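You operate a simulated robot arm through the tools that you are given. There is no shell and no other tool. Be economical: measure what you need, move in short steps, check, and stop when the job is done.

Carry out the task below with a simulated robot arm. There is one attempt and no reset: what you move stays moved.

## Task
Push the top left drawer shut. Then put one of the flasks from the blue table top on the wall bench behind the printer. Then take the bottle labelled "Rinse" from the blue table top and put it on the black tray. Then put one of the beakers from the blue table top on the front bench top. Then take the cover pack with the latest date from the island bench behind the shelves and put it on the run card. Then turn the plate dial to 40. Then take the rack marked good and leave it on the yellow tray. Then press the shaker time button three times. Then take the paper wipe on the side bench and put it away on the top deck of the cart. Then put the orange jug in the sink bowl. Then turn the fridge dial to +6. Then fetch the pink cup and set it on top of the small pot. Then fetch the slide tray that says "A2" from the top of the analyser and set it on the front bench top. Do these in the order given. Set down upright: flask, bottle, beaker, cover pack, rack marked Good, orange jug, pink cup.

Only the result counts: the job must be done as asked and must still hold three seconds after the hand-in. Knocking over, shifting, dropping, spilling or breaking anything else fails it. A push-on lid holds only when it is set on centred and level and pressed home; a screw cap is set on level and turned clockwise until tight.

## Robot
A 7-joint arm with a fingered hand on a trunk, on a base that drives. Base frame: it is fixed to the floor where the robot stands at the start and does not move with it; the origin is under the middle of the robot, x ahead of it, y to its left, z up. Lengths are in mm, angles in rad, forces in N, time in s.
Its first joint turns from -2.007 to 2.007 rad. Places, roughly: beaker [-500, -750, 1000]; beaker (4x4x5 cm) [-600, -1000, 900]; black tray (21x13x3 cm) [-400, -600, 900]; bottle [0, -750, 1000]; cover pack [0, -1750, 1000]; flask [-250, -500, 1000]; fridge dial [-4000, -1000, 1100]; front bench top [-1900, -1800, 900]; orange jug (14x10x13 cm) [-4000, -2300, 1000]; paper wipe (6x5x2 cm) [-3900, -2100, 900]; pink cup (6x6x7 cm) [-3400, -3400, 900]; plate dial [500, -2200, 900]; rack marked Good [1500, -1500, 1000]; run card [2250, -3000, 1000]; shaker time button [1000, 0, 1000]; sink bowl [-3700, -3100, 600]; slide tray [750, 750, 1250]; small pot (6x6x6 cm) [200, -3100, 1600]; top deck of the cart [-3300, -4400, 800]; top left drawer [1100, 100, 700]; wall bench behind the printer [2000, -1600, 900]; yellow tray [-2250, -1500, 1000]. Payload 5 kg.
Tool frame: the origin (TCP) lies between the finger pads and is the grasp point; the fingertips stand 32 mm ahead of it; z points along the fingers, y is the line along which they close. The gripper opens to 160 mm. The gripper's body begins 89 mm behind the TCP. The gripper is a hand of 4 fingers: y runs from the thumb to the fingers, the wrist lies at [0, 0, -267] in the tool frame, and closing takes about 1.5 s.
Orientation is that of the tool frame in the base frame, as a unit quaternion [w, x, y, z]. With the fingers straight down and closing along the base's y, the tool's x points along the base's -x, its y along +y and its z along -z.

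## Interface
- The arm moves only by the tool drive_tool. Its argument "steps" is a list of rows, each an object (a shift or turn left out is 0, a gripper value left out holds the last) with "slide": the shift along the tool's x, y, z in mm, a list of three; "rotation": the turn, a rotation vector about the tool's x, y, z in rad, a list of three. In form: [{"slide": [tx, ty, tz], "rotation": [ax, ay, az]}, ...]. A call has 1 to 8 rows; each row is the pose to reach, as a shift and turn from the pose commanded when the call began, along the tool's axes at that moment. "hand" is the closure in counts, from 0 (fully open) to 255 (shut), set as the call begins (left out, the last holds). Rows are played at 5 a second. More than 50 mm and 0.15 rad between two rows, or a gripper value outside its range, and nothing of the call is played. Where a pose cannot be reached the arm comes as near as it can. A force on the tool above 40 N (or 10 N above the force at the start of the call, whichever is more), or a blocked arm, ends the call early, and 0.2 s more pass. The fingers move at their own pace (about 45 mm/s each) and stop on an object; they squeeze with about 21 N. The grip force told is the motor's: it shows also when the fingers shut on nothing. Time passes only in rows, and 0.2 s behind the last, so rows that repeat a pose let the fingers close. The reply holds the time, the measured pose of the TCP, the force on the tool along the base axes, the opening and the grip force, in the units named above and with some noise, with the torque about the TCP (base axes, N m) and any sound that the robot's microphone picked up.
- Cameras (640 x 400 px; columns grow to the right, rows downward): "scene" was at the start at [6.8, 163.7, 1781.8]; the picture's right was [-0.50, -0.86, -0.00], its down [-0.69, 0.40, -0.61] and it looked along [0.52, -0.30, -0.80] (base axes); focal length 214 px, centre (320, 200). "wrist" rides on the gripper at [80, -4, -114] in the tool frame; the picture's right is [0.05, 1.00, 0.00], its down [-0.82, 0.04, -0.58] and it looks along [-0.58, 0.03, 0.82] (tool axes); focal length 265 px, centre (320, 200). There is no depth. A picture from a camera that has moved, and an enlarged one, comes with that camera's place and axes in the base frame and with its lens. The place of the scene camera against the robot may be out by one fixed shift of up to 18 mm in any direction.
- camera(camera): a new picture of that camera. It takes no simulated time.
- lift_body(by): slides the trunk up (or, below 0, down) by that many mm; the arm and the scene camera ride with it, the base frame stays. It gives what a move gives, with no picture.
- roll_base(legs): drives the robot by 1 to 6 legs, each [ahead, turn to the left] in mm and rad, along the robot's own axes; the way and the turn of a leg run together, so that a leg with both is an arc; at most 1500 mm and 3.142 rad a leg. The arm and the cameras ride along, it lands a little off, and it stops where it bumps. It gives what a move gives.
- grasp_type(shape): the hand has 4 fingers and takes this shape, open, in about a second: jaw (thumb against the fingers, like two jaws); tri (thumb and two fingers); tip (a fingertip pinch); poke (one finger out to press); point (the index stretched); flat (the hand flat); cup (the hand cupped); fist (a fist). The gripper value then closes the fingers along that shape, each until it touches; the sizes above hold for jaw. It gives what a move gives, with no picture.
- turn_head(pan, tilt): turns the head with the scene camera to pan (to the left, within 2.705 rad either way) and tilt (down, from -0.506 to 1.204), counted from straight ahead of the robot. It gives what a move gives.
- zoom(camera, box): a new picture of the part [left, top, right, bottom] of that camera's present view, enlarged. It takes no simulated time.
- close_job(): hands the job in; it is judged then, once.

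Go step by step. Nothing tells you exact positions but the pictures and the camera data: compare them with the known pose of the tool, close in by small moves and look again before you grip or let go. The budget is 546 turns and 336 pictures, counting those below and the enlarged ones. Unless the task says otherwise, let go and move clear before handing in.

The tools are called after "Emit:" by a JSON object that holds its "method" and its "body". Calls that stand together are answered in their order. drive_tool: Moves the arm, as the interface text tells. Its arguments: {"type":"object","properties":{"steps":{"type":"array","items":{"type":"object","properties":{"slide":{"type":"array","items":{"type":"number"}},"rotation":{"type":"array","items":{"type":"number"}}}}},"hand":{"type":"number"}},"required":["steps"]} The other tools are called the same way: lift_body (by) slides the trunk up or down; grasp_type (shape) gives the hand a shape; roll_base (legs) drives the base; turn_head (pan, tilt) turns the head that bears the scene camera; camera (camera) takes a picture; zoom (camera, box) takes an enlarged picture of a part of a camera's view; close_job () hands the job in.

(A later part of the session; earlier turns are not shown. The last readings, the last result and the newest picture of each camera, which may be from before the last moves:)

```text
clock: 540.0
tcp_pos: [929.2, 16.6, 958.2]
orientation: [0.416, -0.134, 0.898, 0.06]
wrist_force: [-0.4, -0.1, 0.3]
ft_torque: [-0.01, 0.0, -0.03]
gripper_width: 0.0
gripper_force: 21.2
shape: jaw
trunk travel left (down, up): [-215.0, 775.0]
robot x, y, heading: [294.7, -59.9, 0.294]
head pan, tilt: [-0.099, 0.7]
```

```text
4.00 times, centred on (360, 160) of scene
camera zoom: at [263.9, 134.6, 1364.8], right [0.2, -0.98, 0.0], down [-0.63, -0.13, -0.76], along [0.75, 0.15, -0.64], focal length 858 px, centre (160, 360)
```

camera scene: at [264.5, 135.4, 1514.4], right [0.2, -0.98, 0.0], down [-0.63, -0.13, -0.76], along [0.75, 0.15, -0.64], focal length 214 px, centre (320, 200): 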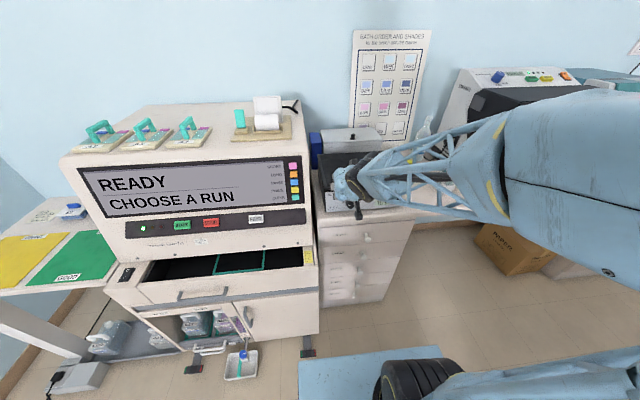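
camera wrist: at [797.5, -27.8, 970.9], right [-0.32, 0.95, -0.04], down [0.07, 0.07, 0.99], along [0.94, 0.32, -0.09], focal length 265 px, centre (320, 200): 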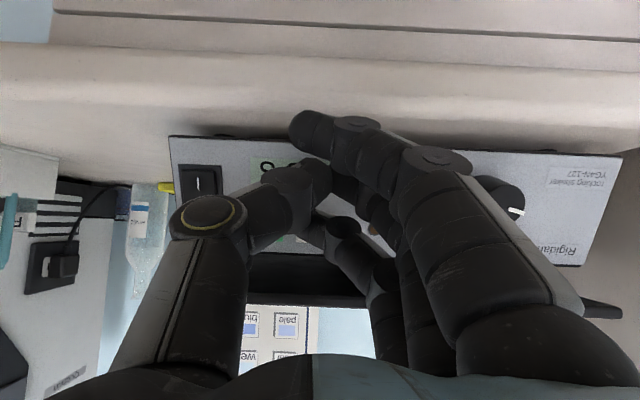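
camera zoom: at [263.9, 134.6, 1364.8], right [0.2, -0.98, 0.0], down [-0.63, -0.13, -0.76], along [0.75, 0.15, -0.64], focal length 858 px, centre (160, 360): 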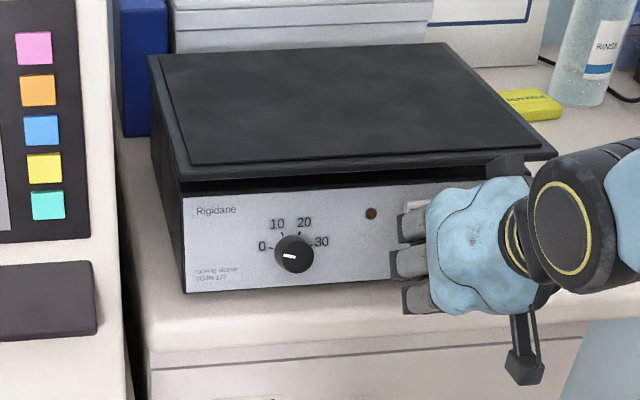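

The ring fingertip is nearly in line with TIME. Small correction, then pressing forward while listening for the click.

Emit:
{"method": "drive_tool", "body": {"steps": [{"slide": [-3.5, -5, 10]}, {"slide": [-8.8, -5, 16]}]}}

Emit:
{"method": "drive_tool", "body": {"steps": [{"slide": [-3.3, 0, 3.8]}, {"slide": [-5.2, 0, 6]}]}}

Emit:
{"method": "zoom", "body": {"camera": "scene", "box": [340, 110, 440, 200]}}

```text
clock: 540.6
tcp_pos: [948.0, 16.6, 954.2]
orientation: [0.415, -0.133, 0.898, 0.058]
wrist_force: [-2.8, -1.0, -2.7]
ft_torque: [-0.04, 0.07, 0.04]
gripper_width: 0.0
gripper_force: 21.5
shape: jaw
trunk travel left (down, up): [-215.0, 775.0]
robot x, y, heading: [293.0, -58.2, 0.296]
head pan, tilt: [-0.099, 0.7]
heard: click
```

```text
clock: 541.2
tcp_pos: [952.5, 19.2, 950.7]
orientation: [0.412, -0.133, 0.899, 0.059]
wrist_force: [-31.6, -6.1, -24.5]
ft_torque: [-0.18, 0.59, 0.08]
gripper_width: 0.3
gripper_force: 21.4
shape: jaw
trunk travel left (down, up): [-215.0, 775.0]
robot x, y, heading: [295.6, -55.0, 0.298]
head pan, tilt: [-0.099, 0.7]
```

```text
4.44 times, centred on (390, 155) of scene
camera zoom: at [262.7, 134.4, 1364.5], right [0.2, -0.98, 0.0], down [-0.63, -0.13, -0.77], along [0.75, 0.15, -0.64], focal length 953 px, centre (9, 400)
```

zoom: 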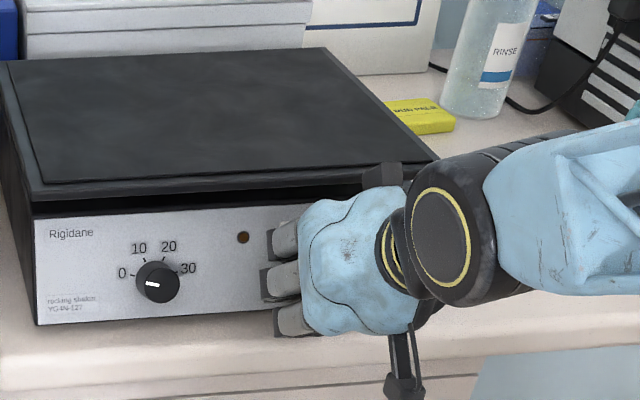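

A click. Backing off to release the button and reading the display.

Emit:
{"method": "drive_tool", "body": {"steps": [{"slide": [10, 0, -11]}, {"slide": [20, 0, -23]}]}}

Emit:
{"method": "zoom", "body": {"camera": "wrist", "box": [160, 100, 360, 270]}}

```text
clock: 541.8
tcp_pos: [927.8, 10.8, 954.9]
orientation: [0.417, -0.134, 0.897, 0.06]
wrist_force: [-0.8, -0.3, 0.2]
ft_torque: [-0.03, -0.03, -0.01]
gripper_width: 0.2
gripper_force: 21.1
shape: jaw
trunk travel left (down, up): [-215.0, 775.0]
robot x, y, heading: [295.1, -54.2, 0.296]
head pan, tilt: [-0.099, 0.7]
```

```text
2.35 times, centred on (260, 185) of wrist
camera zoom: at [796.0, -34.4, 968.0], right [-0.32, 0.95, -0.04], down [0.07, 0.07, 1.0], along [0.94, 0.32, -0.09], focal length 624 px, centre (461, 235)
```

zoom: 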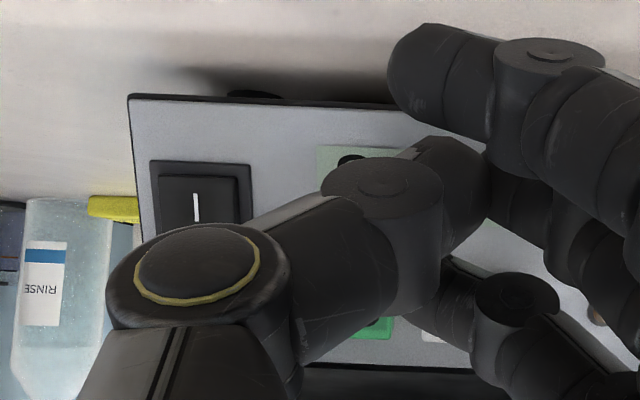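

Emit:
{"method": "drive_tool", "body": {"steps": [{"slide": [0, 0, -45]}, {"slide": [0, 0, -90]}, {"slide": [0, 0, -130]}]}}

Emit:
{"method": "zoom", "body": {"camera": "wrist", "box": [200, 0, 440, 160]}}

```text
clock: 542.8
tcp_pos: [765.3, 281.5, 954.3]
orientation: [0.331, -0.426, 0.826, 0.162]
wrist_force: [1.0, -1.3, 0.0]
ft_torque: [0.12, 0.05, 0.1]
gripper_width: 0.0
gripper_force: 21.0
shape: jaw
out of reach, approached as far as the arm can: row 2, 3
trunk travel left (down, up): [-215.0, 775.0]
robot x, y, heading: [296.4, -53.5, 0.295]
head pan, tilt: [-0.099, 0.7]
stopped in row 3: the arm was blocked; the commanded pose is now the measured one
```

```text
2.50 times, centred on (320, 80) of wrist
camera zoom: at [687.8, 168.0, 982.3], right [-0.83, 0.55, -0.05], down [0.07, 0.19, 0.98], along [0.55, 0.81, -0.2], focal length 664 px, centre (320, 500)
```

zoom: 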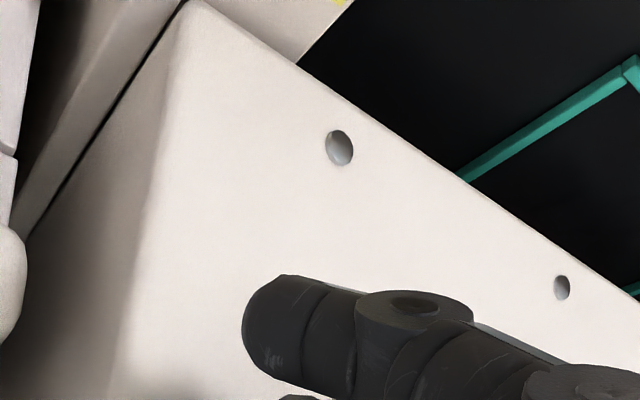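

The arm swung when it ran out of inner reach. Checking before moving.

Emit:
{"method": "camera", "body": {"camera": "scene"}}

```text
104 pictures are left
camera scene: at [265.2, 132.6, 1365.3], right [0.19, -0.98, 0.0], down [-0.63, -0.12, -0.76], along [0.75, 0.15, -0.64], focal length 214 px, centre (320, 200)
```

scene: 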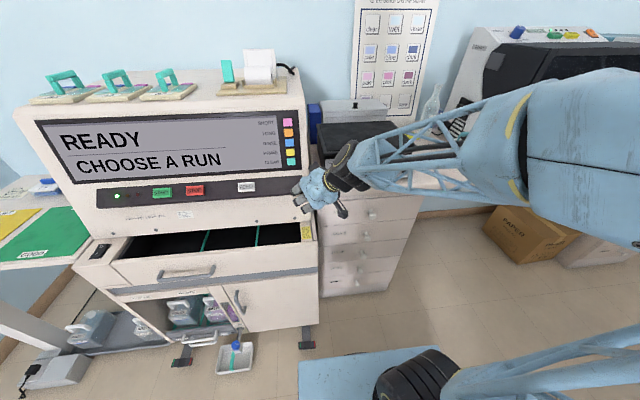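

I'll raise the trunk clear of the analyser first, then bring the hand back in line and come down again.

Emit:
{"method": "lift_body", "body": {"by": 400}}

Emit:
{"method": "zoom", "body": {"camera": "scene", "box": [260, 180, 420, 290]}}

```text
clock: 546.6
tcp_pos: [764.1, 282.5, 1354.7]
orientation: [0.333, -0.426, 0.826, 0.161]
wrist_force: [-0.4, 0.2, 0.2]
ft_torque: [0.0, 0.01, 0.03]
gripper_width: 0.0
gripper_force: 20.8
shape: jaw
trunk travel left (down, up): [-615.0, 375.0]
robot x, y, heading: [295.9, -54.0, 0.3]
head pan, tilt: [-0.099, 0.7]
```

```text
3.64 times, centred on (340, 235) of scene
camera zoom: at [264.1, 134.9, 1764.8], right [0.19, -0.98, 0.0], down [-0.63, -0.13, -0.76], along [0.75, 0.15, -0.64], focal length 780 px, centre (247, 73)
```

zoom: 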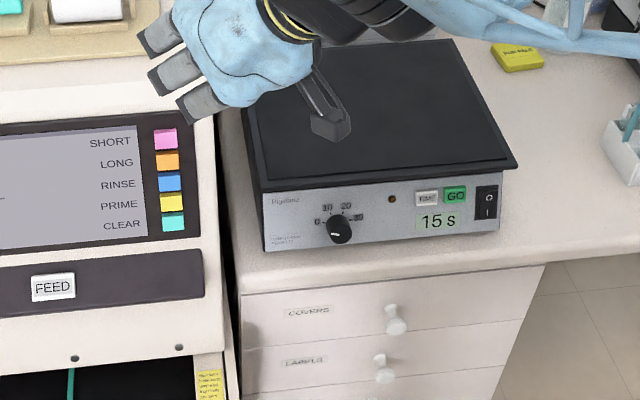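

The display reads 15 s: one press counted. Bringing the hand back in line above for the next two.

Emit:
{"method": "drive_tool", "body": {"steps": [{"slide": [13, -41, -11], "rotation": [0.063, 0.001, 0.067]}, {"slide": [26, -83, -22], "rotation": [0.125, 0.003, 0.133]}, {"slide": [39, -124, -33], "rotation": [0.188, 0.004, 0.2]}, {"slide": [51, -166, -45], "rotation": [0.25, 0.005, 0.266]}, {"slide": [64, -207, -56], "rotation": [0.313, 0.006, 0.333]}, {"slide": [77, -249, -67], "rotation": [0.375, 0.008, 0.4]}, {"slide": [90, -290, -78], "rotation": [0.438, 0.009, 0.466]}]}}

```text
clock: 548.2
tcp_pos: [930.2, 14.7, 1357.6]
orientation: [0.367, -0.144, 0.918, 0.048]
wrist_force: [0.5, 0.3, 0.5]
ft_torque: [-0.04, -0.01, 0.04]
gripper_width: 0.2
gripper_force: 21.2
shape: jaw
trunk travel left (down, up): [-615.0, 375.0]
robot x, y, heading: [294.8, -55.4, 0.303]
head pan, tilt: [-0.099, 0.7]
```

Emit:
{"method": "drive_tool", "body": {"steps": [{"slide": [0, 0, 0], "rotation": [0, -0.05, 0]}, {"slide": [0, 0, 0], "rotation": [0, -0.104, 0]}]}}

Emit:
{"method": "lift_body", "body": {"by": -400}}

```text
clock: 548.8
tcp_pos: [928.6, 15.9, 1356.3]
orientation: [0.414, -0.142, 0.897, 0.057]
wrist_force: [-0.1, -0.6, 0.3]
ft_torque: [0.01, -0.02, 0.0]
gripper_width: 0.0
gripper_force: 20.7
shape: jaw
trunk travel left (down, up): [-615.0, 375.0]
robot x, y, heading: [292.5, -54.9, 0.296]
head pan, tilt: [-0.099, 0.7]
```

```text
clock: 552.6
tcp_pos: [929.3, 14.8, 957.4]
orientation: [0.414, -0.142, 0.897, 0.057]
wrist_force: [-0.5, 0.2, -0.9]
ft_torque: [-0.04, -0.02, -0.03]
gripper_width: 0.1
gripper_force: 20.5
shape: jaw
trunk travel left (down, up): [-215.0, 775.0]
robot x, y, heading: [297.0, -57.4, 0.295]
head pan, tilt: [-0.099, 0.7]
```

Emit:
{"method": "drive_tool", "body": {"steps": [{"slide": [-5, -4, 9]}, {"slide": [-9, -4, 16]}, {"slide": [-11, -4, 19]}, {"slide": [-5, -4, 9]}, {"slide": [0, 0, 0]}]}}

```text
clock: 553.8
tcp_pos: [928.3, 15.3, 956.6]
orientation: [0.415, -0.141, 0.897, 0.056]
wrist_force: [-0.9, 0.1, -0.5]
ft_torque: [-0.02, -0.01, 0.06]
gripper_width: 0.0
gripper_force: 21.2
shape: jaw
trunk travel left (down, up): [-215.0, 775.0]
robot x, y, heading: [294.7, -59.1, 0.296]
head pan, tilt: [-0.099, 0.7]
heard: click
```

Second click. One more press.

Emit:
{"method": "drive_tool", "body": {"steps": [{"slide": [-5, -4, 9]}, {"slide": [-9, -4, 16]}, {"slide": [-11, -4, 19]}, {"slide": [-5, -4, 9]}, {"slide": [0, 0, 0]}]}}

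Emit:
{"method": "lift_body", "body": {"by": 400}}

Emit:
{"method": "zoom", "body": {"camera": "scene", "box": [260, 180, 420, 290]}}

```text
clock: 555.0
tcp_pos: [929.1, 15.3, 956.0]
orientation: [0.413, -0.142, 0.898, 0.057]
wrist_force: [0.4, -0.5, 0.4]
ft_torque: [0.01, 0.03, 0.0]
gripper_width: 0.1
gripper_force: 20.9
shape: jaw
trunk travel left (down, up): [-215.0, 775.0]
robot x, y, heading: [295.2, -56.8, 0.293]
head pan, tilt: [-0.099, 0.7]
heard: click
```

```text
clock: 558.9
tcp_pos: [929.1, 15.3, 1356.6]
orientation: [0.415, -0.141, 0.897, 0.056]
wrist_force: [0.2, 0.4, -0.1]
ft_torque: [0.01, -0.01, 0.0]
gripper_width: 0.1
gripper_force: 21.3
shape: jaw
trunk travel left (down, up): [-615.0, 375.0]
robot x, y, heading: [295.1, -55.1, 0.294]
head pan, tilt: [-0.099, 0.7]
```

```text
3.64 times, centred on (340, 235) of scene
camera zoom: at [264.2, 134.8, 1764.8], right [0.19, -0.98, 0.0], down [-0.63, -0.13, -0.76], along [0.75, 0.15, -0.64], focal length 780 px, centre (247, 73)
```

zoom: 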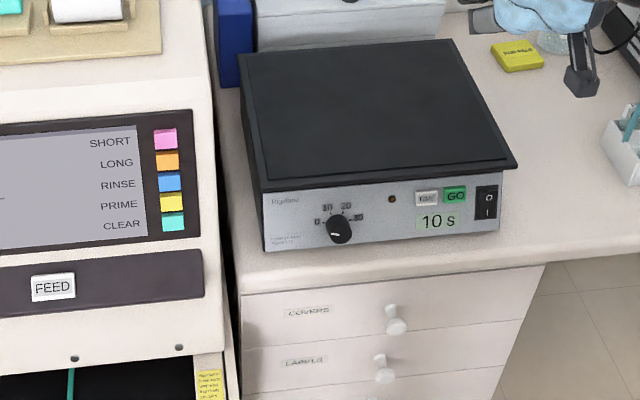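

The display has gone 10, 15 and, after two more clicks, back to 10, which fits three presses on a three-step cycle. Next is the paper wipe at the side bench; levelling the tool and driving there.

Emit:
{"method": "drive_tool", "body": {"steps": [{"slide": [7, 0, -8], "rotation": [0, 0.14, 0]}, {"slide": [13, 0, -15], "rotation": [0, 0.28, 0]}, {"slide": [20, 0, -23], "rotation": [0, 0.42, 0]}, {"slide": [26, 0, -30], "rotation": [0, 0.56, 0]}, {"slide": [33, 0, -38], "rotation": [0, 0.7, 0]}, {"slide": [39, 0, -45], "rotation": [0, 0.8, 0]}, {"slide": [45, 0, -52], "rotation": [0, 0.87, 0]}], "hand": 0}}

Emit:
{"method": "lift_body", "body": {"by": 200}}

Emit:
{"method": "roll_base", "body": {"legs": [[0, -0.85], [-640, 0], [0, 0.61], [-1060, 0]]}}

```text
clock: 560.5
tcp_pos: [865.0, -4.1, 1354.2]
orientation: [-0.004, -0.153, 0.988, -0.009]
wrist_force: [0.0, 0.1, 0.6]
ft_torque: [-0.01, 0.0, 0.01]
gripper_width: 160.2
gripper_force: 0.0
shape: jaw
trunk travel left (down, up): [-615.0, 375.0]
robot x, y, heading: [296.6, -59.3, 0.298]
head pan, tilt: [-0.099, 0.7]
```

```text
clock: 562.6
tcp_pos: [862.8, -4.7, 1555.5]
orientation: [-0.003, -0.152, 0.988, -0.008]
wrist_force: [0.0, 0.2, 0.0]
ft_torque: [0.03, 0.04, 0.0]
gripper_width: 160.0
gripper_force: 0.0
shape: jaw
trunk travel left (down, up): [-815.0, 175.0]
robot x, y, heading: [292.5, -58.9, 0.295]
head pan, tilt: [-0.099, 0.7]
```

```text
clock: 575.3
tcp_pos: [-733.9, 155.8, 1555.6]
orientation: [-0.003, -0.023, 1.0, -0.007]
wrist_force: [-0.3, -1.4, 1.1]
ft_torque: [-0.02, -0.01, 0.0]
gripper_width: 159.9
gripper_force: 0.0
shape: jaw
trunk travel left (down, up): [-815.0, 175.0]
robot x, y, heading: [-1293.8, 249.2, 0.036]
head pan, tilt: [-0.099, 0.7]
```

Emit:
{"method": "roll_base", "body": {"legs": [[0, 0.391], [-1325, 0], [0, 0.442], [-840, 0], [0, -2.15]]}}

Emit:
{"method": "turn_head", "body": {"pan": -0.5, "tilt": 0.5}}

Emit:
{"method": "camera", "body": {"camera": "scene"}}

```text
clock: 594.0
tcp_pos: [-3050.8, -1474.7, 1555.6]
orientation: [-0.009, 0.621, 0.784, -0.004]
wrist_force: [0.4, 0.6, -0.2]
ft_torque: [-0.02, 0.0, -0.02]
gripper_width: 159.9
gripper_force: 0.1
shape: jaw
trunk travel left (down, up): [-815.0, 175.0]
robot x, y, heading: [-3058.3, -902.7, -1.353]
head pan, tilt: [-0.099, 0.7]
```

```text
clock: 594.9
tcp_pos: [-3049.1, -1475.2, 1555.2]
orientation: [-0.008, 0.621, 0.784, -0.003]
wrist_force: [0.5, 0.2, 0.2]
ft_torque: [0.02, -0.01, -0.02]
gripper_width: 159.8
gripper_force: 0.0
shape: jaw
trunk travel left (down, up): [-815.0, 175.0]
robot x, y, heading: [-3058.5, -902.6, -1.347]
head pan, tilt: [-0.499, 0.499]
```

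```text
101 pictures are left
camera scene: at [-2896.8, -890.6, 1982.5], right [-0.96, 0.27, 0.0], down [0.13, 0.46, -0.88], along [-0.24, -0.84, -0.48], focal length 214 px, centre (320, 200)
```

scene: 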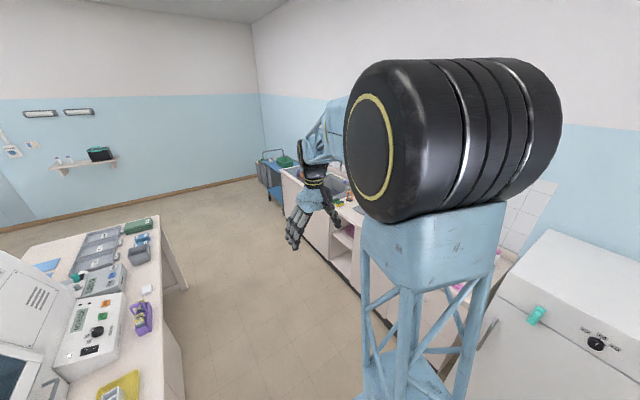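

The counter (side bench) runs beyond the fridge; there's plenty of aisle. Driving alongside and facing it.

Emit:
{"method": "roll_base", "body": {"legs": [[0, -0.4], [1085, 0], [0, -1.19]]}}

Emit:
{"method": "turn_head", "body": {"pan": 0.1, "tilt": 0.75}}

Emit:
{"method": "camera", "body": {"camera": "scene"}}

Emit:
{"method": "zoom", "body": {"camera": "scene", "box": [220, 130, 480, 280]}}

```text
clock: 604.8
tcp_pos: [-3821.0, -1960.3, 1555.3]
orientation: [-0.009, 0.995, 0.099, 0.004]
wrist_force: [-0.4, -0.6, -0.3]
ft_torque: [0.02, 0.01, 0.02]
gripper_width: 159.8
gripper_force: 0.1
shape: jaw
trunk travel left (down, up): [-815.0, 175.0]
robot x, y, heading: [-3249.3, -1972.1, -2.952]
head pan, tilt: [-0.499, 0.499]
```

```text
clock: 605.8
tcp_pos: [-3821.6, -1962.5, 1556.2]
orientation: [-0.008, 0.995, 0.099, 0.003]
wrist_force: [-1.0, 0.3, -1.1]
ft_torque: [0.03, -0.01, -0.04]
gripper_width: 160.1
gripper_force: 0.0
shape: jaw
trunk travel left (down, up): [-815.0, 175.0]
robot x, y, heading: [-3250.5, -1975.4, -2.952]
head pan, tilt: [0.099, 0.75]
```

```text
100 pictures are left
camera scene: at [-3230.9, -2185.0, 1960.6], right [-0.28, 0.96, 0.0], down [0.65, 0.19, -0.73], along [-0.7, -0.21, -0.68], focal length 214 px, centre (320, 200)
```

scene: 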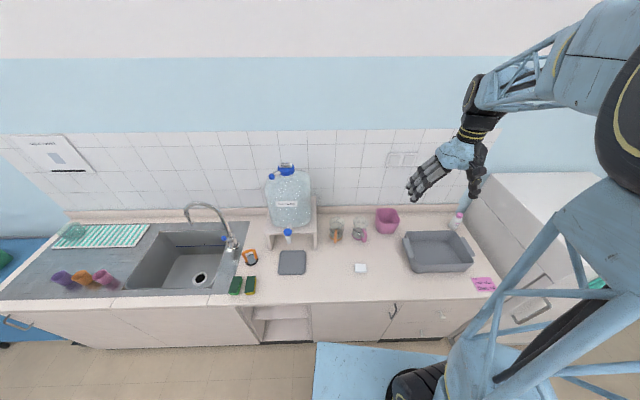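

```text
2.46 times, centred on (350, 205) of scene
camera zoom: at [-3230.9, -2185.0, 1960.6], right [-0.28, 0.96, 0.0], down [0.65, 0.19, -0.73], along [-0.7, -0.21, -0.68], focal length 528 px, centre (246, 188)
```

zoom: 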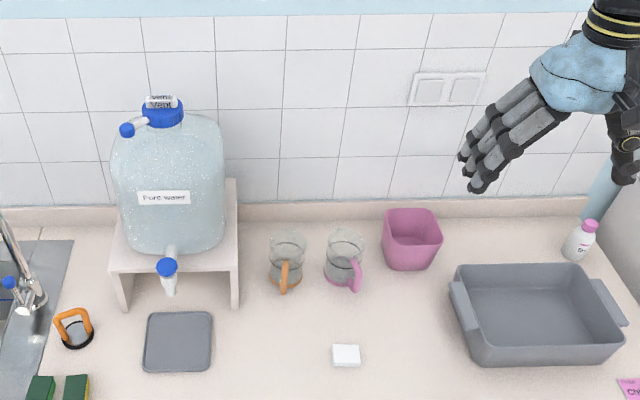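

The wipe is the small white pad near (-3869, -2149). Lowering the trunk and moving over it.

Emit:
{"method": "lift_body", "body": {"by": -350}}

Emit:
{"method": "drive_tool", "body": {"steps": [{"slide": [-21, 43, 0]}, {"slide": [-42, 87, 0]}, {"slide": [-63, 130, 0]}, {"slide": [-84, 174, 0]}], "hand": 100}}

Emit:
{"method": "camera", "body": {"camera": "wrist"}}

```text
clock: 609.2
tcp_pos: [-3821.7, -1961.5, 1206.1]
orientation: [-0.008, 0.995, 0.098, 0.003]
wrist_force: [0.5, -0.4, -0.3]
ft_torque: [0.0, 0.02, -0.03]
gripper_width: 160.2
gripper_force: 0.1
shape: jaw
trunk travel left (down, up): [-465.0, 525.0]
robot x, y, heading: [-3246.5, -1968.2, -2.955]
head pan, tilt: [0.099, 0.75]
```

```text
clock: 610.2
tcp_pos: [-3868.7, -2148.8, 1202.0]
orientation: [-0.008, 0.995, 0.099, 0.003]
wrist_force: [-0.4, -0.2, -0.2]
ft_torque: [0.03, 0.03, -0.02]
gripper_width: 97.6
gripper_force: 0.1
shape: jaw
trunk travel left (down, up): [-465.0, 525.0]
robot x, y, heading: [-3251.8, -1972.1, -2.954]
head pan, tilt: [0.099, 0.75]
```

```text
98 pictures are left
camera wrist: at [-3793.1, -2131.3, 1316.7], right [0.25, -0.97, -0.02], down [-0.79, -0.21, 0.57], along [-0.56, -0.13, -0.82], focal length 265 px, centre (320, 200)
```

wrist: 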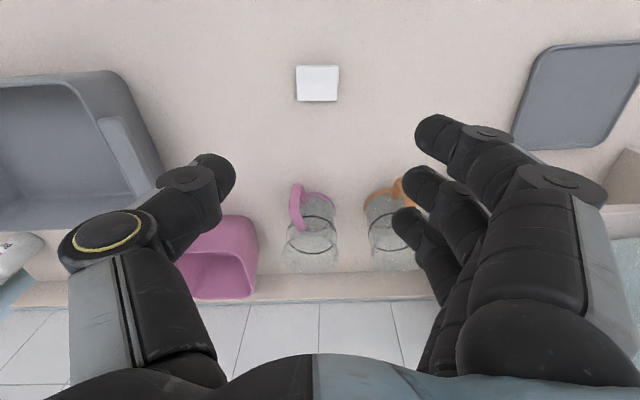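

Emit:
{"method": "drive_tool", "body": {"steps": [{"slide": [-1, -8, 45]}, {"slide": [-1, -8, 90]}, {"slide": [-1, -8, 135]}, {"slide": [-1, -8, 180]}, {"slide": [-1, -8, 220]}, {"slide": [-1, -8, 240]}]}}

Emit:
{"method": "camera", "body": {"camera": "wrist"}}

```text
clock: 611.6
tcp_pos: [-3868.7, -2137.6, 963.5]
orientation: [-0.009, 0.995, 0.098, 0.004]
wrist_force: [-1.2, 0.0, 0.0]
ft_torque: [-0.02, 0.01, -0.05]
gripper_width: 97.8
gripper_force: 0.1
shape: jaw
trunk travel left (down, up): [-465.0, 525.0]
robot x, y, heading: [-3247.3, -1970.6, -2.951]
head pan, tilt: [0.099, 0.75]
```

```text
97 pictures are left
camera wrist: at [-3791.3, -2119.7, 1078.2], right [0.25, -0.97, -0.02], down [-0.79, -0.21, 0.57], along [-0.56, -0.13, -0.82], focal length 265 px, centre (320, 200)
```

wrist: 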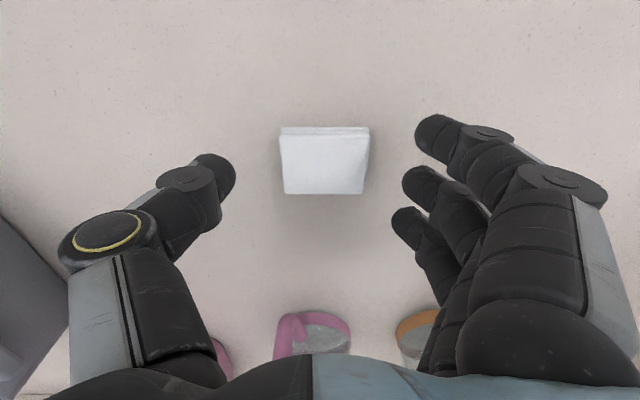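

Emit:
{"method": "drive_tool", "body": {"steps": [{"slide": [-3, 2, 14]}, {"slide": [-3, 2, 24]}, {"slide": [-3, 2, 30]}]}}

Emit:
{"method": "drive_tool", "body": {"steps": [{"slide": [0, 0, 0]}, {"slide": [0, 0, 0]}, {"slide": [0, 0, 0]}, {"slide": [0, 0, 0]}, {"slide": [0, 0, 0]}, {"slide": [0, 0, 0]}], "hand": 255}}

Emit:
{"method": "camera", "body": {"camera": "wrist"}}

```text
clock: 612.5
tcp_pos: [-3872.4, -2139.7, 935.0]
orientation: [-0.008, 0.995, 0.098, 0.002]
wrist_force: [0.0, -0.3, 15.4]
ft_torque: [-0.94, -0.08, 0.05]
gripper_width: 97.2
gripper_force: 0.1
shape: jaw
trunk travel left (down, up): [-465.0, 525.0]
robot x, y, heading: [-3251.4, -1971.7, -2.957]
head pan, tilt: [0.099, 0.75]
```

```text
clock: 613.9
tcp_pos: [-3871.0, -2139.2, 934.1]
orientation: [-0.008, 0.995, 0.099, 0.002]
wrist_force: [-1.9, -4.5, 27.1]
ft_torque: [-1.71, 0.01, -0.13]
gripper_width: 50.8
gripper_force: 21.0
shape: jaw
trunk travel left (down, up): [-465.0, 525.0]
robot x, y, heading: [-3249.9, -1969.5, -2.956]
head pan, tilt: [0.099, 0.75]
```

```text
96 pictures are left
camera wrist: at [-3793.5, -2121.6, 1048.1], right [0.25, -0.97, -0.02], down [-0.79, -0.21, 0.57], along [-0.56, -0.13, -0.82], focal length 265 px, centre (320, 200)
```

wrist: 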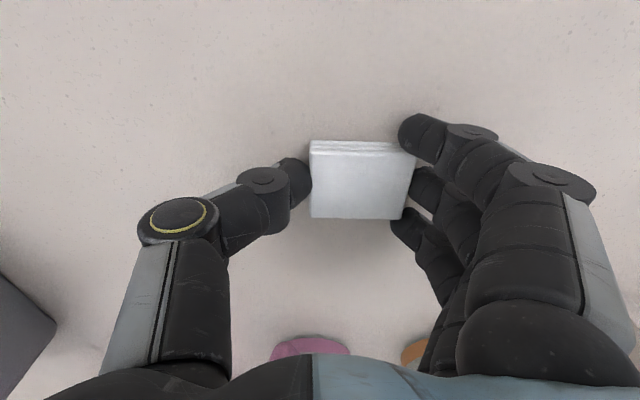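

Gripped. Lifting.

Emit:
{"method": "drive_tool", "body": {"steps": [{"slide": [0, 0, -15]}, {"slide": [0, 0, -50]}, {"slide": [0, 0, -95]}, {"slide": [30, 0, -130]}, {"slide": [60, 0, -165]}, {"slide": [90, 0, -200]}]}}

Emit:
{"method": "lift_body", "body": {"by": 300}}

Emit:
{"method": "turn_head", "body": {"pan": 1.2, "tilt": 0.5}}

Emit:
{"method": "camera", "body": {"camera": "scene"}}

Emit:
{"method": "camera", "body": {"camera": "wrist"}}

```text
clock: 615.2
tcp_pos: [-3784.0, -2125.5, 1132.7]
orientation: [-0.008, 0.995, 0.099, 0.003]
wrist_force: [-0.4, -0.3, -0.5]
ft_torque: [0.0, -0.01, -0.01]
gripper_width: 44.7
gripper_force: 20.7
shape: jaw
trunk travel left (down, up): [-465.0, 525.0]
robot x, y, heading: [-3253.0, -1971.9, -2.955]
head pan, tilt: [0.099, 0.75]
```

```text
clock: 618.2
tcp_pos: [-3784.8, -2125.4, 1433.3]
orientation: [-0.008, 0.995, 0.098, 0.004]
wrist_force: [-0.4, 0.7, -0.6]
ft_torque: [-0.01, 0.03, -0.04]
gripper_width: 44.9
gripper_force: 21.4
shape: jaw
trunk travel left (down, up): [-765.0, 225.0]
robot x, y, heading: [-3251.3, -1970.6, -2.956]
head pan, tilt: [0.099, 0.75]
```

```text
clock: 619.6
tcp_pos: [-3783.5, -2125.2, 1432.6]
orientation: [-0.008, 0.995, 0.099, 0.003]
wrist_force: [-0.2, -0.4, -0.1]
ft_torque: [0.0, 0.03, 0.04]
gripper_width: 44.8
gripper_force: 21.4
shape: jaw
trunk travel left (down, up): [-765.0, 225.0]
robot x, y, heading: [-3247.9, -1968.7, -2.961]
head pan, tilt: [1.201, 0.499]
```

```text
95 pictures are left
camera scene: at [-3167.9, -2251.3, 1932.5], right [-0.98, 0.18, 0.0], down [0.09, 0.47, -0.88], along [-0.16, -0.86, -0.48], focal length 214 px, centre (320, 200)
```

scene: 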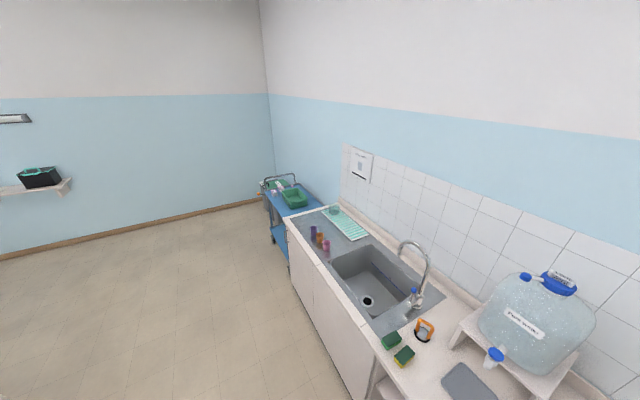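

```text
94 pictures are left
camera wrist: at [-3707.4, -2107.7, 1547.7], right [0.25, -0.97, -0.02], down [-0.79, -0.21, 0.57], along [-0.56, -0.13, -0.82], focal length 265 px, centre (320, 200)
```

wrist: 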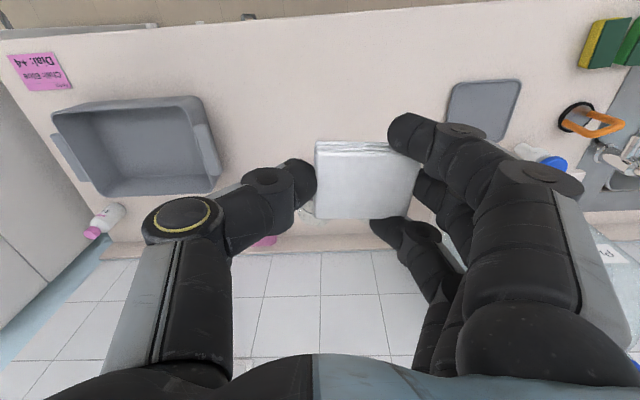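

Emit:
{"method": "roll_base", "body": {"legs": [[0, 1.697], [908, 0], [908, 0]]}}

Emit:
{"method": "turn_head", "body": {"pan": -0.5, "tilt": 0.7}}

Emit:
{"method": "camera", "body": {"camera": "scene"}}

```text
clock: 633.1
tcp_pos: [-2430.3, -4206.9, 1432.8]
orientation: [-0.008, 0.576, 0.818, -0.005]
wrist_force: [-0.3, -1.1, -0.5]
ft_torque: [0.0, 0.0, -0.02]
gripper_width: 44.7
gripper_force: 20.9
shape: jaw
trunk travel left (down, up): [-765.0, 225.0]
robot x, y, heading: [-2659.8, -3703.3, -1.237]
head pan, tilt: [1.201, 0.499]
```

```text
clock: 634.9
tcp_pos: [-2429.7, -4207.1, 1433.3]
orientation: [-0.008, 0.574, 0.819, -0.004]
wrist_force: [-0.6, 0.5, 0.2]
ft_torque: [-0.01, 0.01, -0.01]
gripper_width: 44.7
gripper_force: 20.9
shape: jaw
trunk travel left (down, up): [-765.0, 225.0]
robot x, y, heading: [-2660.3, -3701.1, -1.231]
head pan, tilt: [-0.499, 0.7]
```

```text
93 pictures are left
camera scene: at [-2499.6, -3663.1, 1914.8], right [-0.99, 0.16, 0.0], down [0.1, 0.64, -0.76], along [-0.12, -0.75, -0.64], focal length 214 px, centre (320, 200)
```

scene: 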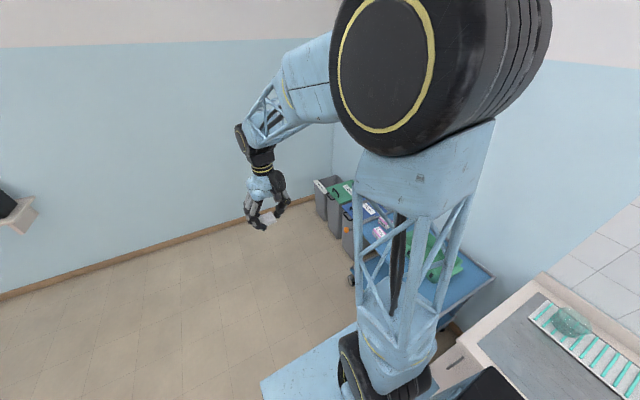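

Emit:
{"method": "roll_base", "body": {"legs": [[0, -0.37], [540, 0], [0, -1.3]]}}

Emit:
{"method": "turn_head", "body": {"pan": 0.2, "tilt": 0.8}}

Emit:
{"method": "camera", "body": {"camera": "scene"}}

```text
clock: 642.5
tcp_pos: [-3200.4, -4425.9, 1433.8]
orientation: [-0.008, 0.992, 0.128, 0.002]
wrist_force: [-0.4, 0.1, 0.3]
ft_torque: [0.0, -0.02, 0.0]
gripper_width: 44.9
gripper_force: 21.6
shape: jaw
trunk travel left (down, up): [-765.0, 225.0]
robot x, y, heading: [-2679.3, -4239.1, -2.894]
head pan, tilt: [-0.499, 0.7]
```

```text
clock: 643.6
tcp_pos: [-3200.0, -4426.9, 1433.5]
orientation: [-0.008, 0.992, 0.128, 0.004]
wrist_force: [0.0, 0.2, 0.0]
ft_torque: [0.02, -0.01, 0.01]
gripper_width: 44.9
gripper_force: 20.8
shape: jaw
trunk travel left (down, up): [-765.0, 225.0]
robot x, y, heading: [-2678.2, -4237.3, -2.891]
head pan, tilt: [0.201, 0.799]
```

```text
92 pictures are left
camera scene: at [-2638.6, -4460.4, 1906.6], right [-0.43, 0.9, 0.0], down [0.65, 0.31, -0.7], along [-0.63, -0.3, -0.72], focal length 214 px, centre (320, 200)
```

scene: 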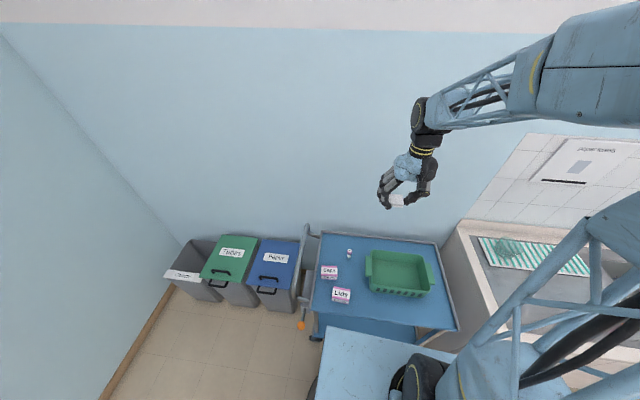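

The cart's top deck has free room near its front edge, around (-3060, -4383). Backing up a little for reach and bringing the wipe there.

Emit:
{"method": "roll_base", "body": {"legs": [[-100, 0]]}}

Emit:
{"method": "lift_body", "body": {"by": -350}}

Emit:
{"method": "camera", "body": {"camera": "wrist"}}

```text
clock: 644.7
tcp_pos: [-3103.0, -4402.1, 1434.0]
orientation: [-0.008, 0.992, 0.128, 0.003]
wrist_force: [-0.3, 0.4, 0.0]
ft_torque: [-0.02, 0.05, 0.03]
gripper_width: 45.1
gripper_force: 21.1
shape: jaw
trunk travel left (down, up): [-765.0, 225.0]
robot x, y, heading: [-2581.2, -4214.0, -2.898]
head pan, tilt: [0.201, 0.799]
```

```text
clock: 648.1
tcp_pos: [-3104.6, -4401.0, 1082.4]
orientation: [-0.008, 0.992, 0.127, 0.003]
wrist_force: [-0.7, 0.2, -0.2]
ft_torque: [-0.01, 0.01, 0.02]
gripper_width: 44.8
gripper_force: 21.4
shape: jaw
trunk travel left (down, up): [-415.0, 575.0]
robot x, y, heading: [-2581.4, -4220.2, -2.895]
head pan, tilt: [0.201, 0.799]
```

```text
91 pictures are left
camera wrist: at [-3027.9, -4380.1, 1197.9], right [0.3, -0.95, -0.02], down [-0.78, -0.26, 0.57], along [-0.55, -0.16, -0.82], focal length 265 px, centre (320, 200)
```

wrist: 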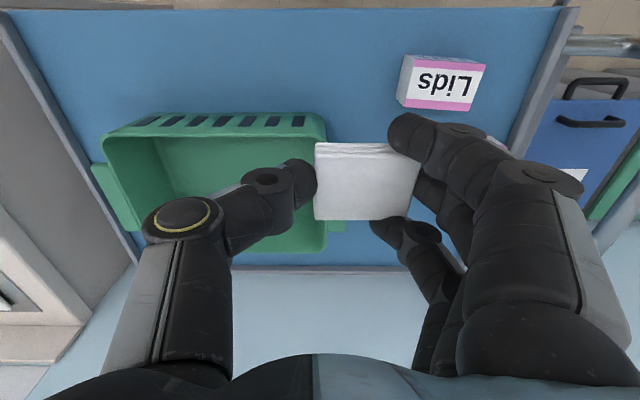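

Emit:
{"method": "drive_tool", "body": {"steps": [{"slide": [24, -3, 0]}, {"slide": [47, -6, 0]}, {"slide": [47, -6, 45]}, {"slide": [47, -6, 90]}, {"slide": [47, -6, 135]}, {"slide": [47, -6, 180]}]}}

Emit:
{"method": "camera", "body": {"camera": "wrist"}}

```text
clock: 649.5
tcp_pos: [-3059.9, -4380.5, 901.5]
orientation: [-0.009, 0.992, 0.128, 0.003]
wrist_force: [0.4, 0.0, -0.4]
ft_torque: [0.03, 0.01, 0.0]
gripper_width: 44.9
gripper_force: 20.4
shape: jaw
trunk travel left (down, up): [-415.0, 575.0]
robot x, y, heading: [-2580.8, -4217.7, -2.894]
head pan, tilt: [0.201, 0.799]
```

```text
90 pictures are left
camera wrist: at [-2983.9, -4359.6, 1017.1], right [0.3, -0.95, -0.02], down [-0.78, -0.26, 0.57], along [-0.55, -0.16, -0.82], focal length 265 px, centre (320, 200)
```

wrist: 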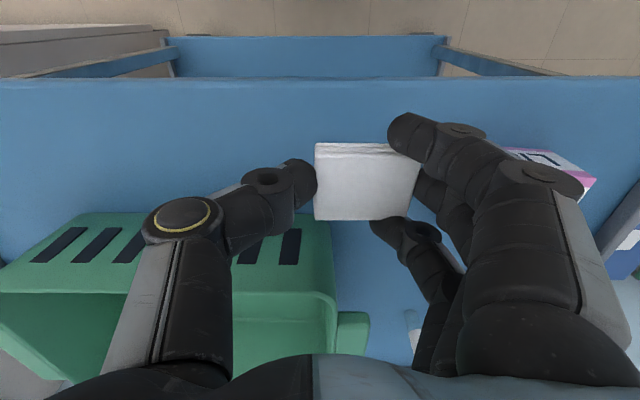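

Emit:
{"method": "drive_tool", "body": {"steps": [{"slide": [0, 0, 15]}, {"slide": [0, 0, 30]}, {"slide": [0, 0, 42]}]}}

Emit:
{"method": "drive_tool", "body": {"steps": [{"slide": [0, 0, 5]}, {"slide": [0, 0, 10]}]}}

Emit:
{"method": "drive_tool", "body": {"steps": [{"slide": [0, 0, 5]}, {"slide": [0, 0, 9]}]}}

```text
clock: 650.3
tcp_pos: [-3060.1, -4379.5, 860.5]
orientation: [-0.008, 0.992, 0.128, 0.003]
wrist_force: [-0.5, -0.9, -0.3]
ft_torque: [0.01, 0.01, 0.0]
gripper_width: 44.7
gripper_force: 20.9
shape: jaw
trunk travel left (down, up): [-415.0, 575.0]
robot x, y, heading: [-2579.7, -4215.3, -2.896]
head pan, tilt: [0.201, 0.799]
```

```text
clock: 650.9
tcp_pos: [-3060.3, -4379.1, 853.2]
orientation: [-0.008, 0.992, 0.128, 0.002]
wrist_force: [-0.1, -0.6, 0.6]
ft_torque: [0.02, 0.01, 0.0]
gripper_width: 44.5
gripper_force: 21.0
shape: jaw
trunk travel left (down, up): [-415.0, 575.0]
robot x, y, heading: [-2580.6, -4218.5, -2.892]
head pan, tilt: [0.201, 0.799]
```

```text
clock: 651.5
tcp_pos: [-3060.0, -4380.0, 842.9]
orientation: [-0.009, 0.992, 0.128, 0.004]
wrist_force: [0.4, -0.2, -0.7]
ft_torque: [0.01, 0.02, -0.02]
gripper_width: 44.7
gripper_force: 21.3
shape: jaw
trunk travel left (down, up): [-415.0, 575.0]
robot x, y, heading: [-2579.0, -4217.8, -2.895]
head pan, tilt: [0.201, 0.799]
```

Emit:
{"method": "drive_tool", "body": {"steps": [{"slide": [0, 0, 4]}, {"slide": [0, 0, 8]}]}}

Emit:
{"method": "zoom", "body": {"camera": "scene", "box": [300, 120, 480, 260]}}

```text
clock: 652.1
tcp_pos: [-3059.4, -4380.2, 833.6]
orientation: [-0.008, 0.992, 0.128, 0.002]
wrist_force: [0.1, 0.3, -0.1]
ft_torque: [0.0, -0.01, -0.01]
gripper_width: 45.0
gripper_force: 21.3
shape: jaw
trunk travel left (down, up): [-415.0, 575.0]
robot x, y, heading: [-2578.4, -4218.1, -2.898]
head pan, tilt: [0.201, 0.799]
```

```text
2.86 times, centred on (390, 190) of scene
camera zoom: at [-2542.6, -4436.2, 1556.6], right [-0.43, 0.9, 0.0], down [0.65, 0.31, -0.7], along [-0.63, -0.3, -0.72], focal length 613 px, centre (120, 229)
```

zoom: 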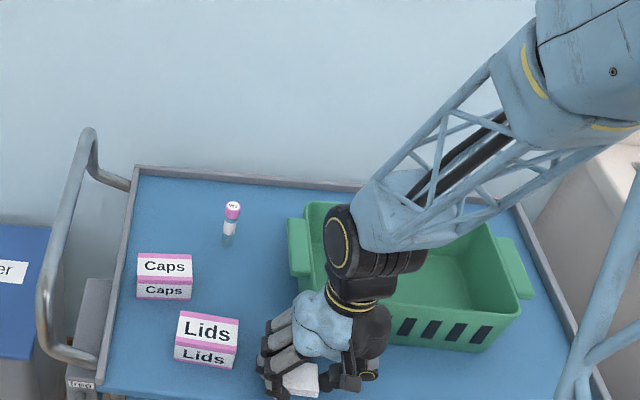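

Emit:
{"method": "drive_tool", "body": {"steps": [{"slide": [0, 0, 6]}, {"slide": [0, 0, 12]}]}}

Emit:
{"method": "drive_tool", "body": {"steps": [{"slide": [0, 0, 4]}, {"slide": [0, 0, 8]}]}}

```text
clock: 652.6
tcp_pos: [-3060.0, -4380.2, 832.7]
orientation: [-0.008, 0.992, 0.129, 0.0]
wrist_force: [6.1, 3.2, 31.6]
ft_torque: [-1.46, -0.69, 0.28]
gripper_width: 44.3
gripper_force: 21.0
shape: jaw
trunk travel left (down, up): [-415.0, 575.0]
robot x, y, heading: [-2579.5, -4216.1, -2.898]
head pan, tilt: [0.201, 0.799]
stopped in row 2: the force on the tool passed its limit at 50 N (the readings are from after the stop); the commanded pose is now the measured one
```

```text
clock: 652.9
tcp_pos: [-3060.7, -4379.4, 832.8]
orientation: [-0.008, 0.992, 0.128, 0.0]
wrist_force: [7.5, 3.7, 33.8]
ft_torque: [-1.58, -0.73, 0.33]
gripper_width: 44.5
gripper_force: 20.8
shape: jaw
trunk travel left (down, up): [-415.0, 575.0]
robot x, y, heading: [-2583.0, -4219.2, -2.897]
head pan, tilt: [0.201, 0.799]
stopped in row 1: the force on the tool passed its limit at 50 N (the readings are from after the stop); the commanded pose is now the measured one
```

Contact with the deck. Easing up and releasing.

Emit:
{"method": "drive_tool", "body": {"steps": [{"slide": [0, 0, -2]}]}}

Emit:
{"method": "drive_tool", "body": {"steps": [{"slide": [0, 0, -1]}, {"slide": [0, 0, -1]}, {"slide": [0, 0, -1]}], "hand": 120}}

Emit:
{"method": "drive_tool", "body": {"steps": [{"slide": [0, 0, -25]}, {"slide": [0, 0, -70]}, {"slide": [0, 0, -115]}, {"slide": [0, 0, -160]}, {"slide": [0, 0, -205]}]}}

Emit:
{"method": "camera", "body": {"camera": "wrist"}}

```text
clock: 653.3
tcp_pos: [-3061.2, -4380.6, 833.1]
orientation: [-0.008, 0.992, 0.128, 0.0]
wrist_force: [4.3, 1.5, 16.1]
ft_torque: [-0.78, -0.31, 0.2]
gripper_width: 44.3
gripper_force: 21.2
shape: jaw
trunk travel left (down, up): [-415.0, 575.0]
robot x, y, heading: [-2580.3, -4217.5, -2.894]
head pan, tilt: [0.201, 0.799]
```

```text
clock: 654.1
tcp_pos: [-3060.8, -4380.0, 834.0]
orientation: [-0.007, 0.992, 0.129, 0.0]
wrist_force: [-0.1, 1.3, 7.2]
ft_torque: [-0.35, -0.07, -0.06]
gripper_width: 83.4
gripper_force: 0.0
shape: jaw
trunk travel left (down, up): [-415.0, 575.0]
robot x, y, heading: [-2576.9, -4217.0, -2.895]
head pan, tilt: [0.201, 0.799]
```

```text
clock: 655.3
tcp_pos: [-3061.3, -4383.0, 1040.4]
orientation: [-0.008, 0.992, 0.129, 0.0]
wrist_force: [0.1, -0.9, -0.7]
ft_torque: [0.0, 0.0, -0.01]
gripper_width: 84.2
gripper_force: 0.0
shape: jaw
trunk travel left (down, up): [-415.0, 575.0]
robot x, y, heading: [-2578.2, -4218.2, -2.892]
head pan, tilt: [0.201, 0.799]
```

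```text
88 pictures are left
camera wrist: at [-2984.5, -4361.3, 1155.8], right [0.31, -0.95, -0.02], down [-0.78, -0.26, 0.57], along [-0.55, -0.16, -0.82], focal length 265 px, centre (320, 200)
```

wrist: 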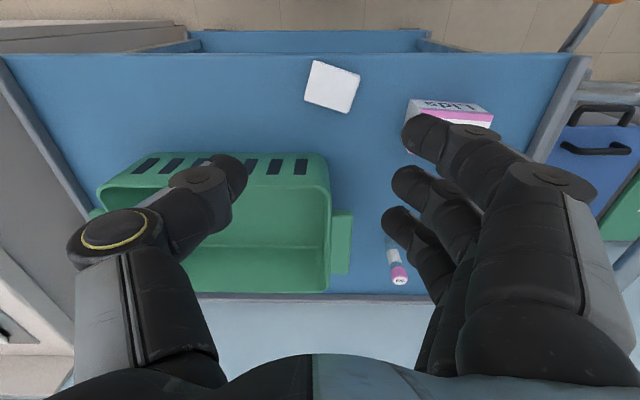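

The wipe lies on the top deck. Next the orange-handled jug; driving back along the counter to face it.

Emit:
{"method": "lift_body", "body": {"by": 350}}

Emit:
{"method": "roll_base", "body": {"legs": [[0, -1.662], [525, 0], [0, 0.209], [863, 0], [863, 0], [0, 1.506]]}}

Emit:
{"method": "turn_head", "body": {"pan": 0.1, "tilt": 0.75}}

Emit:
{"method": "camera", "body": {"camera": "scene"}}

```text
clock: 658.7
tcp_pos: [-3061.4, -4383.0, 1390.1]
orientation: [-0.008, 0.992, 0.129, 0.0]
wrist_force: [-0.6, -1.5, -0.4]
ft_torque: [-0.01, -0.02, -0.02]
gripper_width: 84.1
gripper_force: 0.0
shape: jaw
trunk travel left (down, up): [-765.0, 225.0]
robot x, y, heading: [-2579.7, -4214.3, -2.898]
head pan, tilt: [0.201, 0.799]
```

```text
clock: 678.8
tcp_pos: [-3753.4, -2324.3, 1390.7]
orientation: [-0.008, 0.987, 0.163, -0.001]
wrist_force: [-0.1, -0.1, -0.7]
ft_torque: [0.01, -0.01, -0.02]
gripper_width: 84.2
gripper_force: 0.1
shape: jaw
trunk travel left (down, up): [-765.0, 225.0]
robot x, y, heading: [-3288.8, -2123.5, -2.828]
head pan, tilt: [0.201, 0.799]
```

```text
clock: 679.5
tcp_pos: [-3755.0, -2323.7, 1390.4]
orientation: [-0.008, 0.987, 0.163, 0.0]
wrist_force: [0.7, -0.2, -0.7]
ft_torque: [0.04, -0.01, -0.02]
gripper_width: 84.0
gripper_force: 0.1
shape: jaw
trunk travel left (down, up): [-765.0, 225.0]
robot x, y, heading: [-3285.5, -2130.0, -2.823]
head pan, tilt: [0.099, 0.75]
```

```text
87 pictures are left
camera scene: at [-3238.6, -2333.9, 1910.6], right [-0.4, 0.91, 0.0], down [0.62, 0.28, -0.73], along [-0.67, -0.3, -0.68], focal length 214 px, centre (320, 200)
```

scene: 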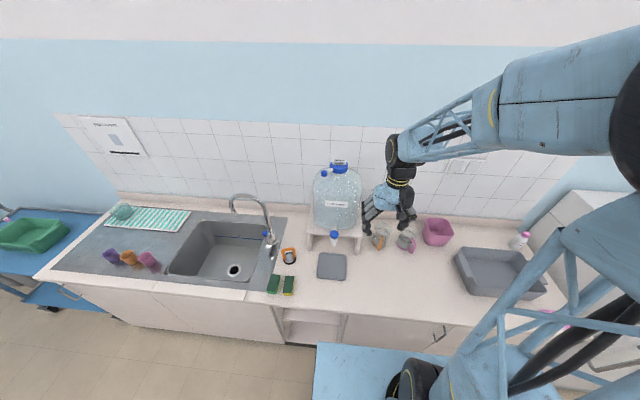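

Emit:
{"method": "drive_tool", "body": {"steps": [{"slide": [-42, -14, 0], "rotation": [0, 0, 0.135]}, {"slide": [-83, -28, 0], "rotation": [0, 0, 0.27]}, {"slide": [-125, -42, 0], "rotation": [0, 0, 0.405]}, {"slide": [-167, -56, 0], "rotation": [0, 0, 0.54]}, {"slide": [-208, -70, 0], "rotation": [0, 0, 0.675]}, {"slide": [-250, -84, 0], "rotation": [0, 0, 0.81]}], "hand": 25}}

Emit:
{"method": "lift_body", "body": {"by": -200}}

Emit:
{"method": "camera", "body": {"camera": "wrist"}}

```text
clock: 680.9
tcp_pos: [-4020.2, -2324.7, 1391.7]
orientation: [-0.009, 0.971, -0.239, -0.003]
wrist_force: [-0.5, 1.1, 0.9]
ft_torque: [-0.01, -0.03, 0.02]
gripper_width: 144.2
gripper_force: 0.0
shape: jaw
trunk travel left (down, up): [-765.0, 225.0]
robot x, y, heading: [-3285.0, -2124.7, -2.823]
head pan, tilt: [0.099, 0.75]
```

```text
clock: 683.1
tcp_pos: [-4018.6, -2325.5, 1192.2]
orientation: [-0.007, 0.971, -0.238, -0.004]
wrist_force: [0.1, -0.8, -0.6]
ft_torque: [0.03, -0.03, -0.03]
gripper_width: 144.1
gripper_force: 0.1
shape: jaw
trunk travel left (down, up): [-565.0, 425.0]
robot x, y, heading: [-3284.0, -2129.3, -2.825]
head pan, tilt: [0.099, 0.75]
```

```text
86 pictures are left
camera wrist: at [-3945.0, -2360.7, 1305.4], right [-0.42, -0.91, -0.01], down [-0.74, 0.33, 0.59], along [-0.53, 0.25, -0.81], focal length 265 px, centre (320, 200)
```

wrist: 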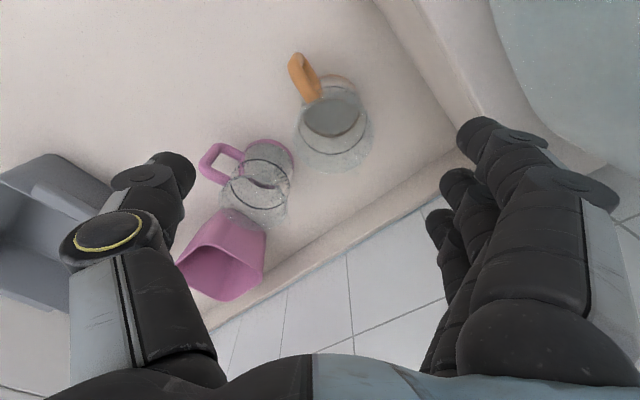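

Emit:
{"method": "drive_tool", "body": {"steps": [{"slide": [-20, 9, 20]}, {"slide": [-40, 18, 50]}, {"slide": [-40, 18, 90]}, {"slide": [-40, 18, 120]}]}}

Emit:
{"method": "camera", "body": {"camera": "wrist"}}

```text
clock: 684.1
tcp_pos: [-4062.7, -2321.2, 1070.9]
orientation: [-0.007, 0.971, -0.238, -0.003]
wrist_force: [-0.1, -0.3, -0.8]
ft_torque: [-0.01, 0.01, -0.02]
gripper_width: 144.1
gripper_force: 0.1
shape: jaw
trunk travel left (down, up): [-565.0, 425.0]
robot x, y, heading: [-3284.9, -2121.9, -2.824]
head pan, tilt: [0.099, 0.75]
```

```text
85 pictures are left
camera wrist: at [-3990.2, -2357.4, 1184.2], right [-0.42, -0.91, -0.01], down [-0.74, 0.33, 0.59], along [-0.53, 0.25, -0.81], focal length 265 px, centre (320, 200)
```

wrist: 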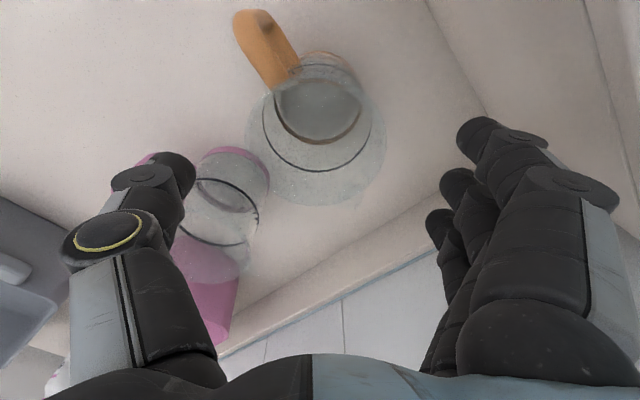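

The thumb would come too near the pink jug; I'll narrow the opening and turn the tool a bit more.

Emit:
{"method": "drive_tool", "body": {"steps": [{"slide": [3, 0, 0], "rotation": [0, 0, 0.145]}, {"slide": [3, 1, 0], "rotation": [0, 0, 0.29]}, {"slide": [3, 1, 0], "rotation": [0, 0, 0.29]}], "hand": 77}}

Emit:
{"method": "camera", "body": {"camera": "wrist"}}

```text
clock: 684.9
tcp_pos: [-4061.6, -2322.9, 1071.8]
orientation: [-0.007, 0.926, -0.377, -0.004]
wrist_force: [-0.5, -0.6, -0.5]
ft_torque: [-0.01, 0.02, -0.01]
gripper_width: 112.2
gripper_force: 0.1
shape: jaw
trunk travel left (down, up): [-565.0, 425.0]
robot x, y, heading: [-3285.8, -2120.8, -2.823]
head pan, tilt: [0.099, 0.75]
```

```text
84 pictures are left
camera wrist: at [-4000.8, -2378.5, 1185.1], right [-0.66, -0.75, -0.01], down [-0.61, 0.53, 0.59], along [-0.44, 0.39, -0.81], focal length 265 px, centre (320, 200)
```

wrist: 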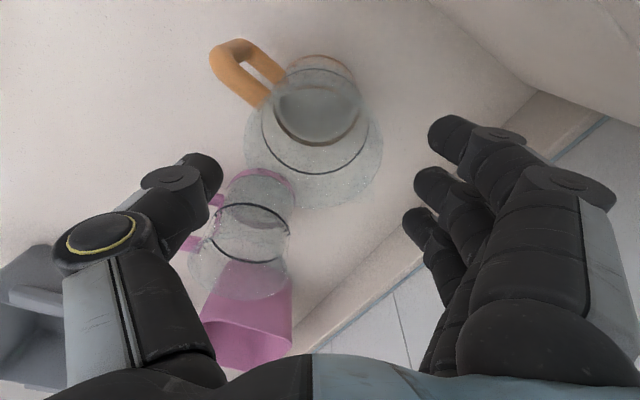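

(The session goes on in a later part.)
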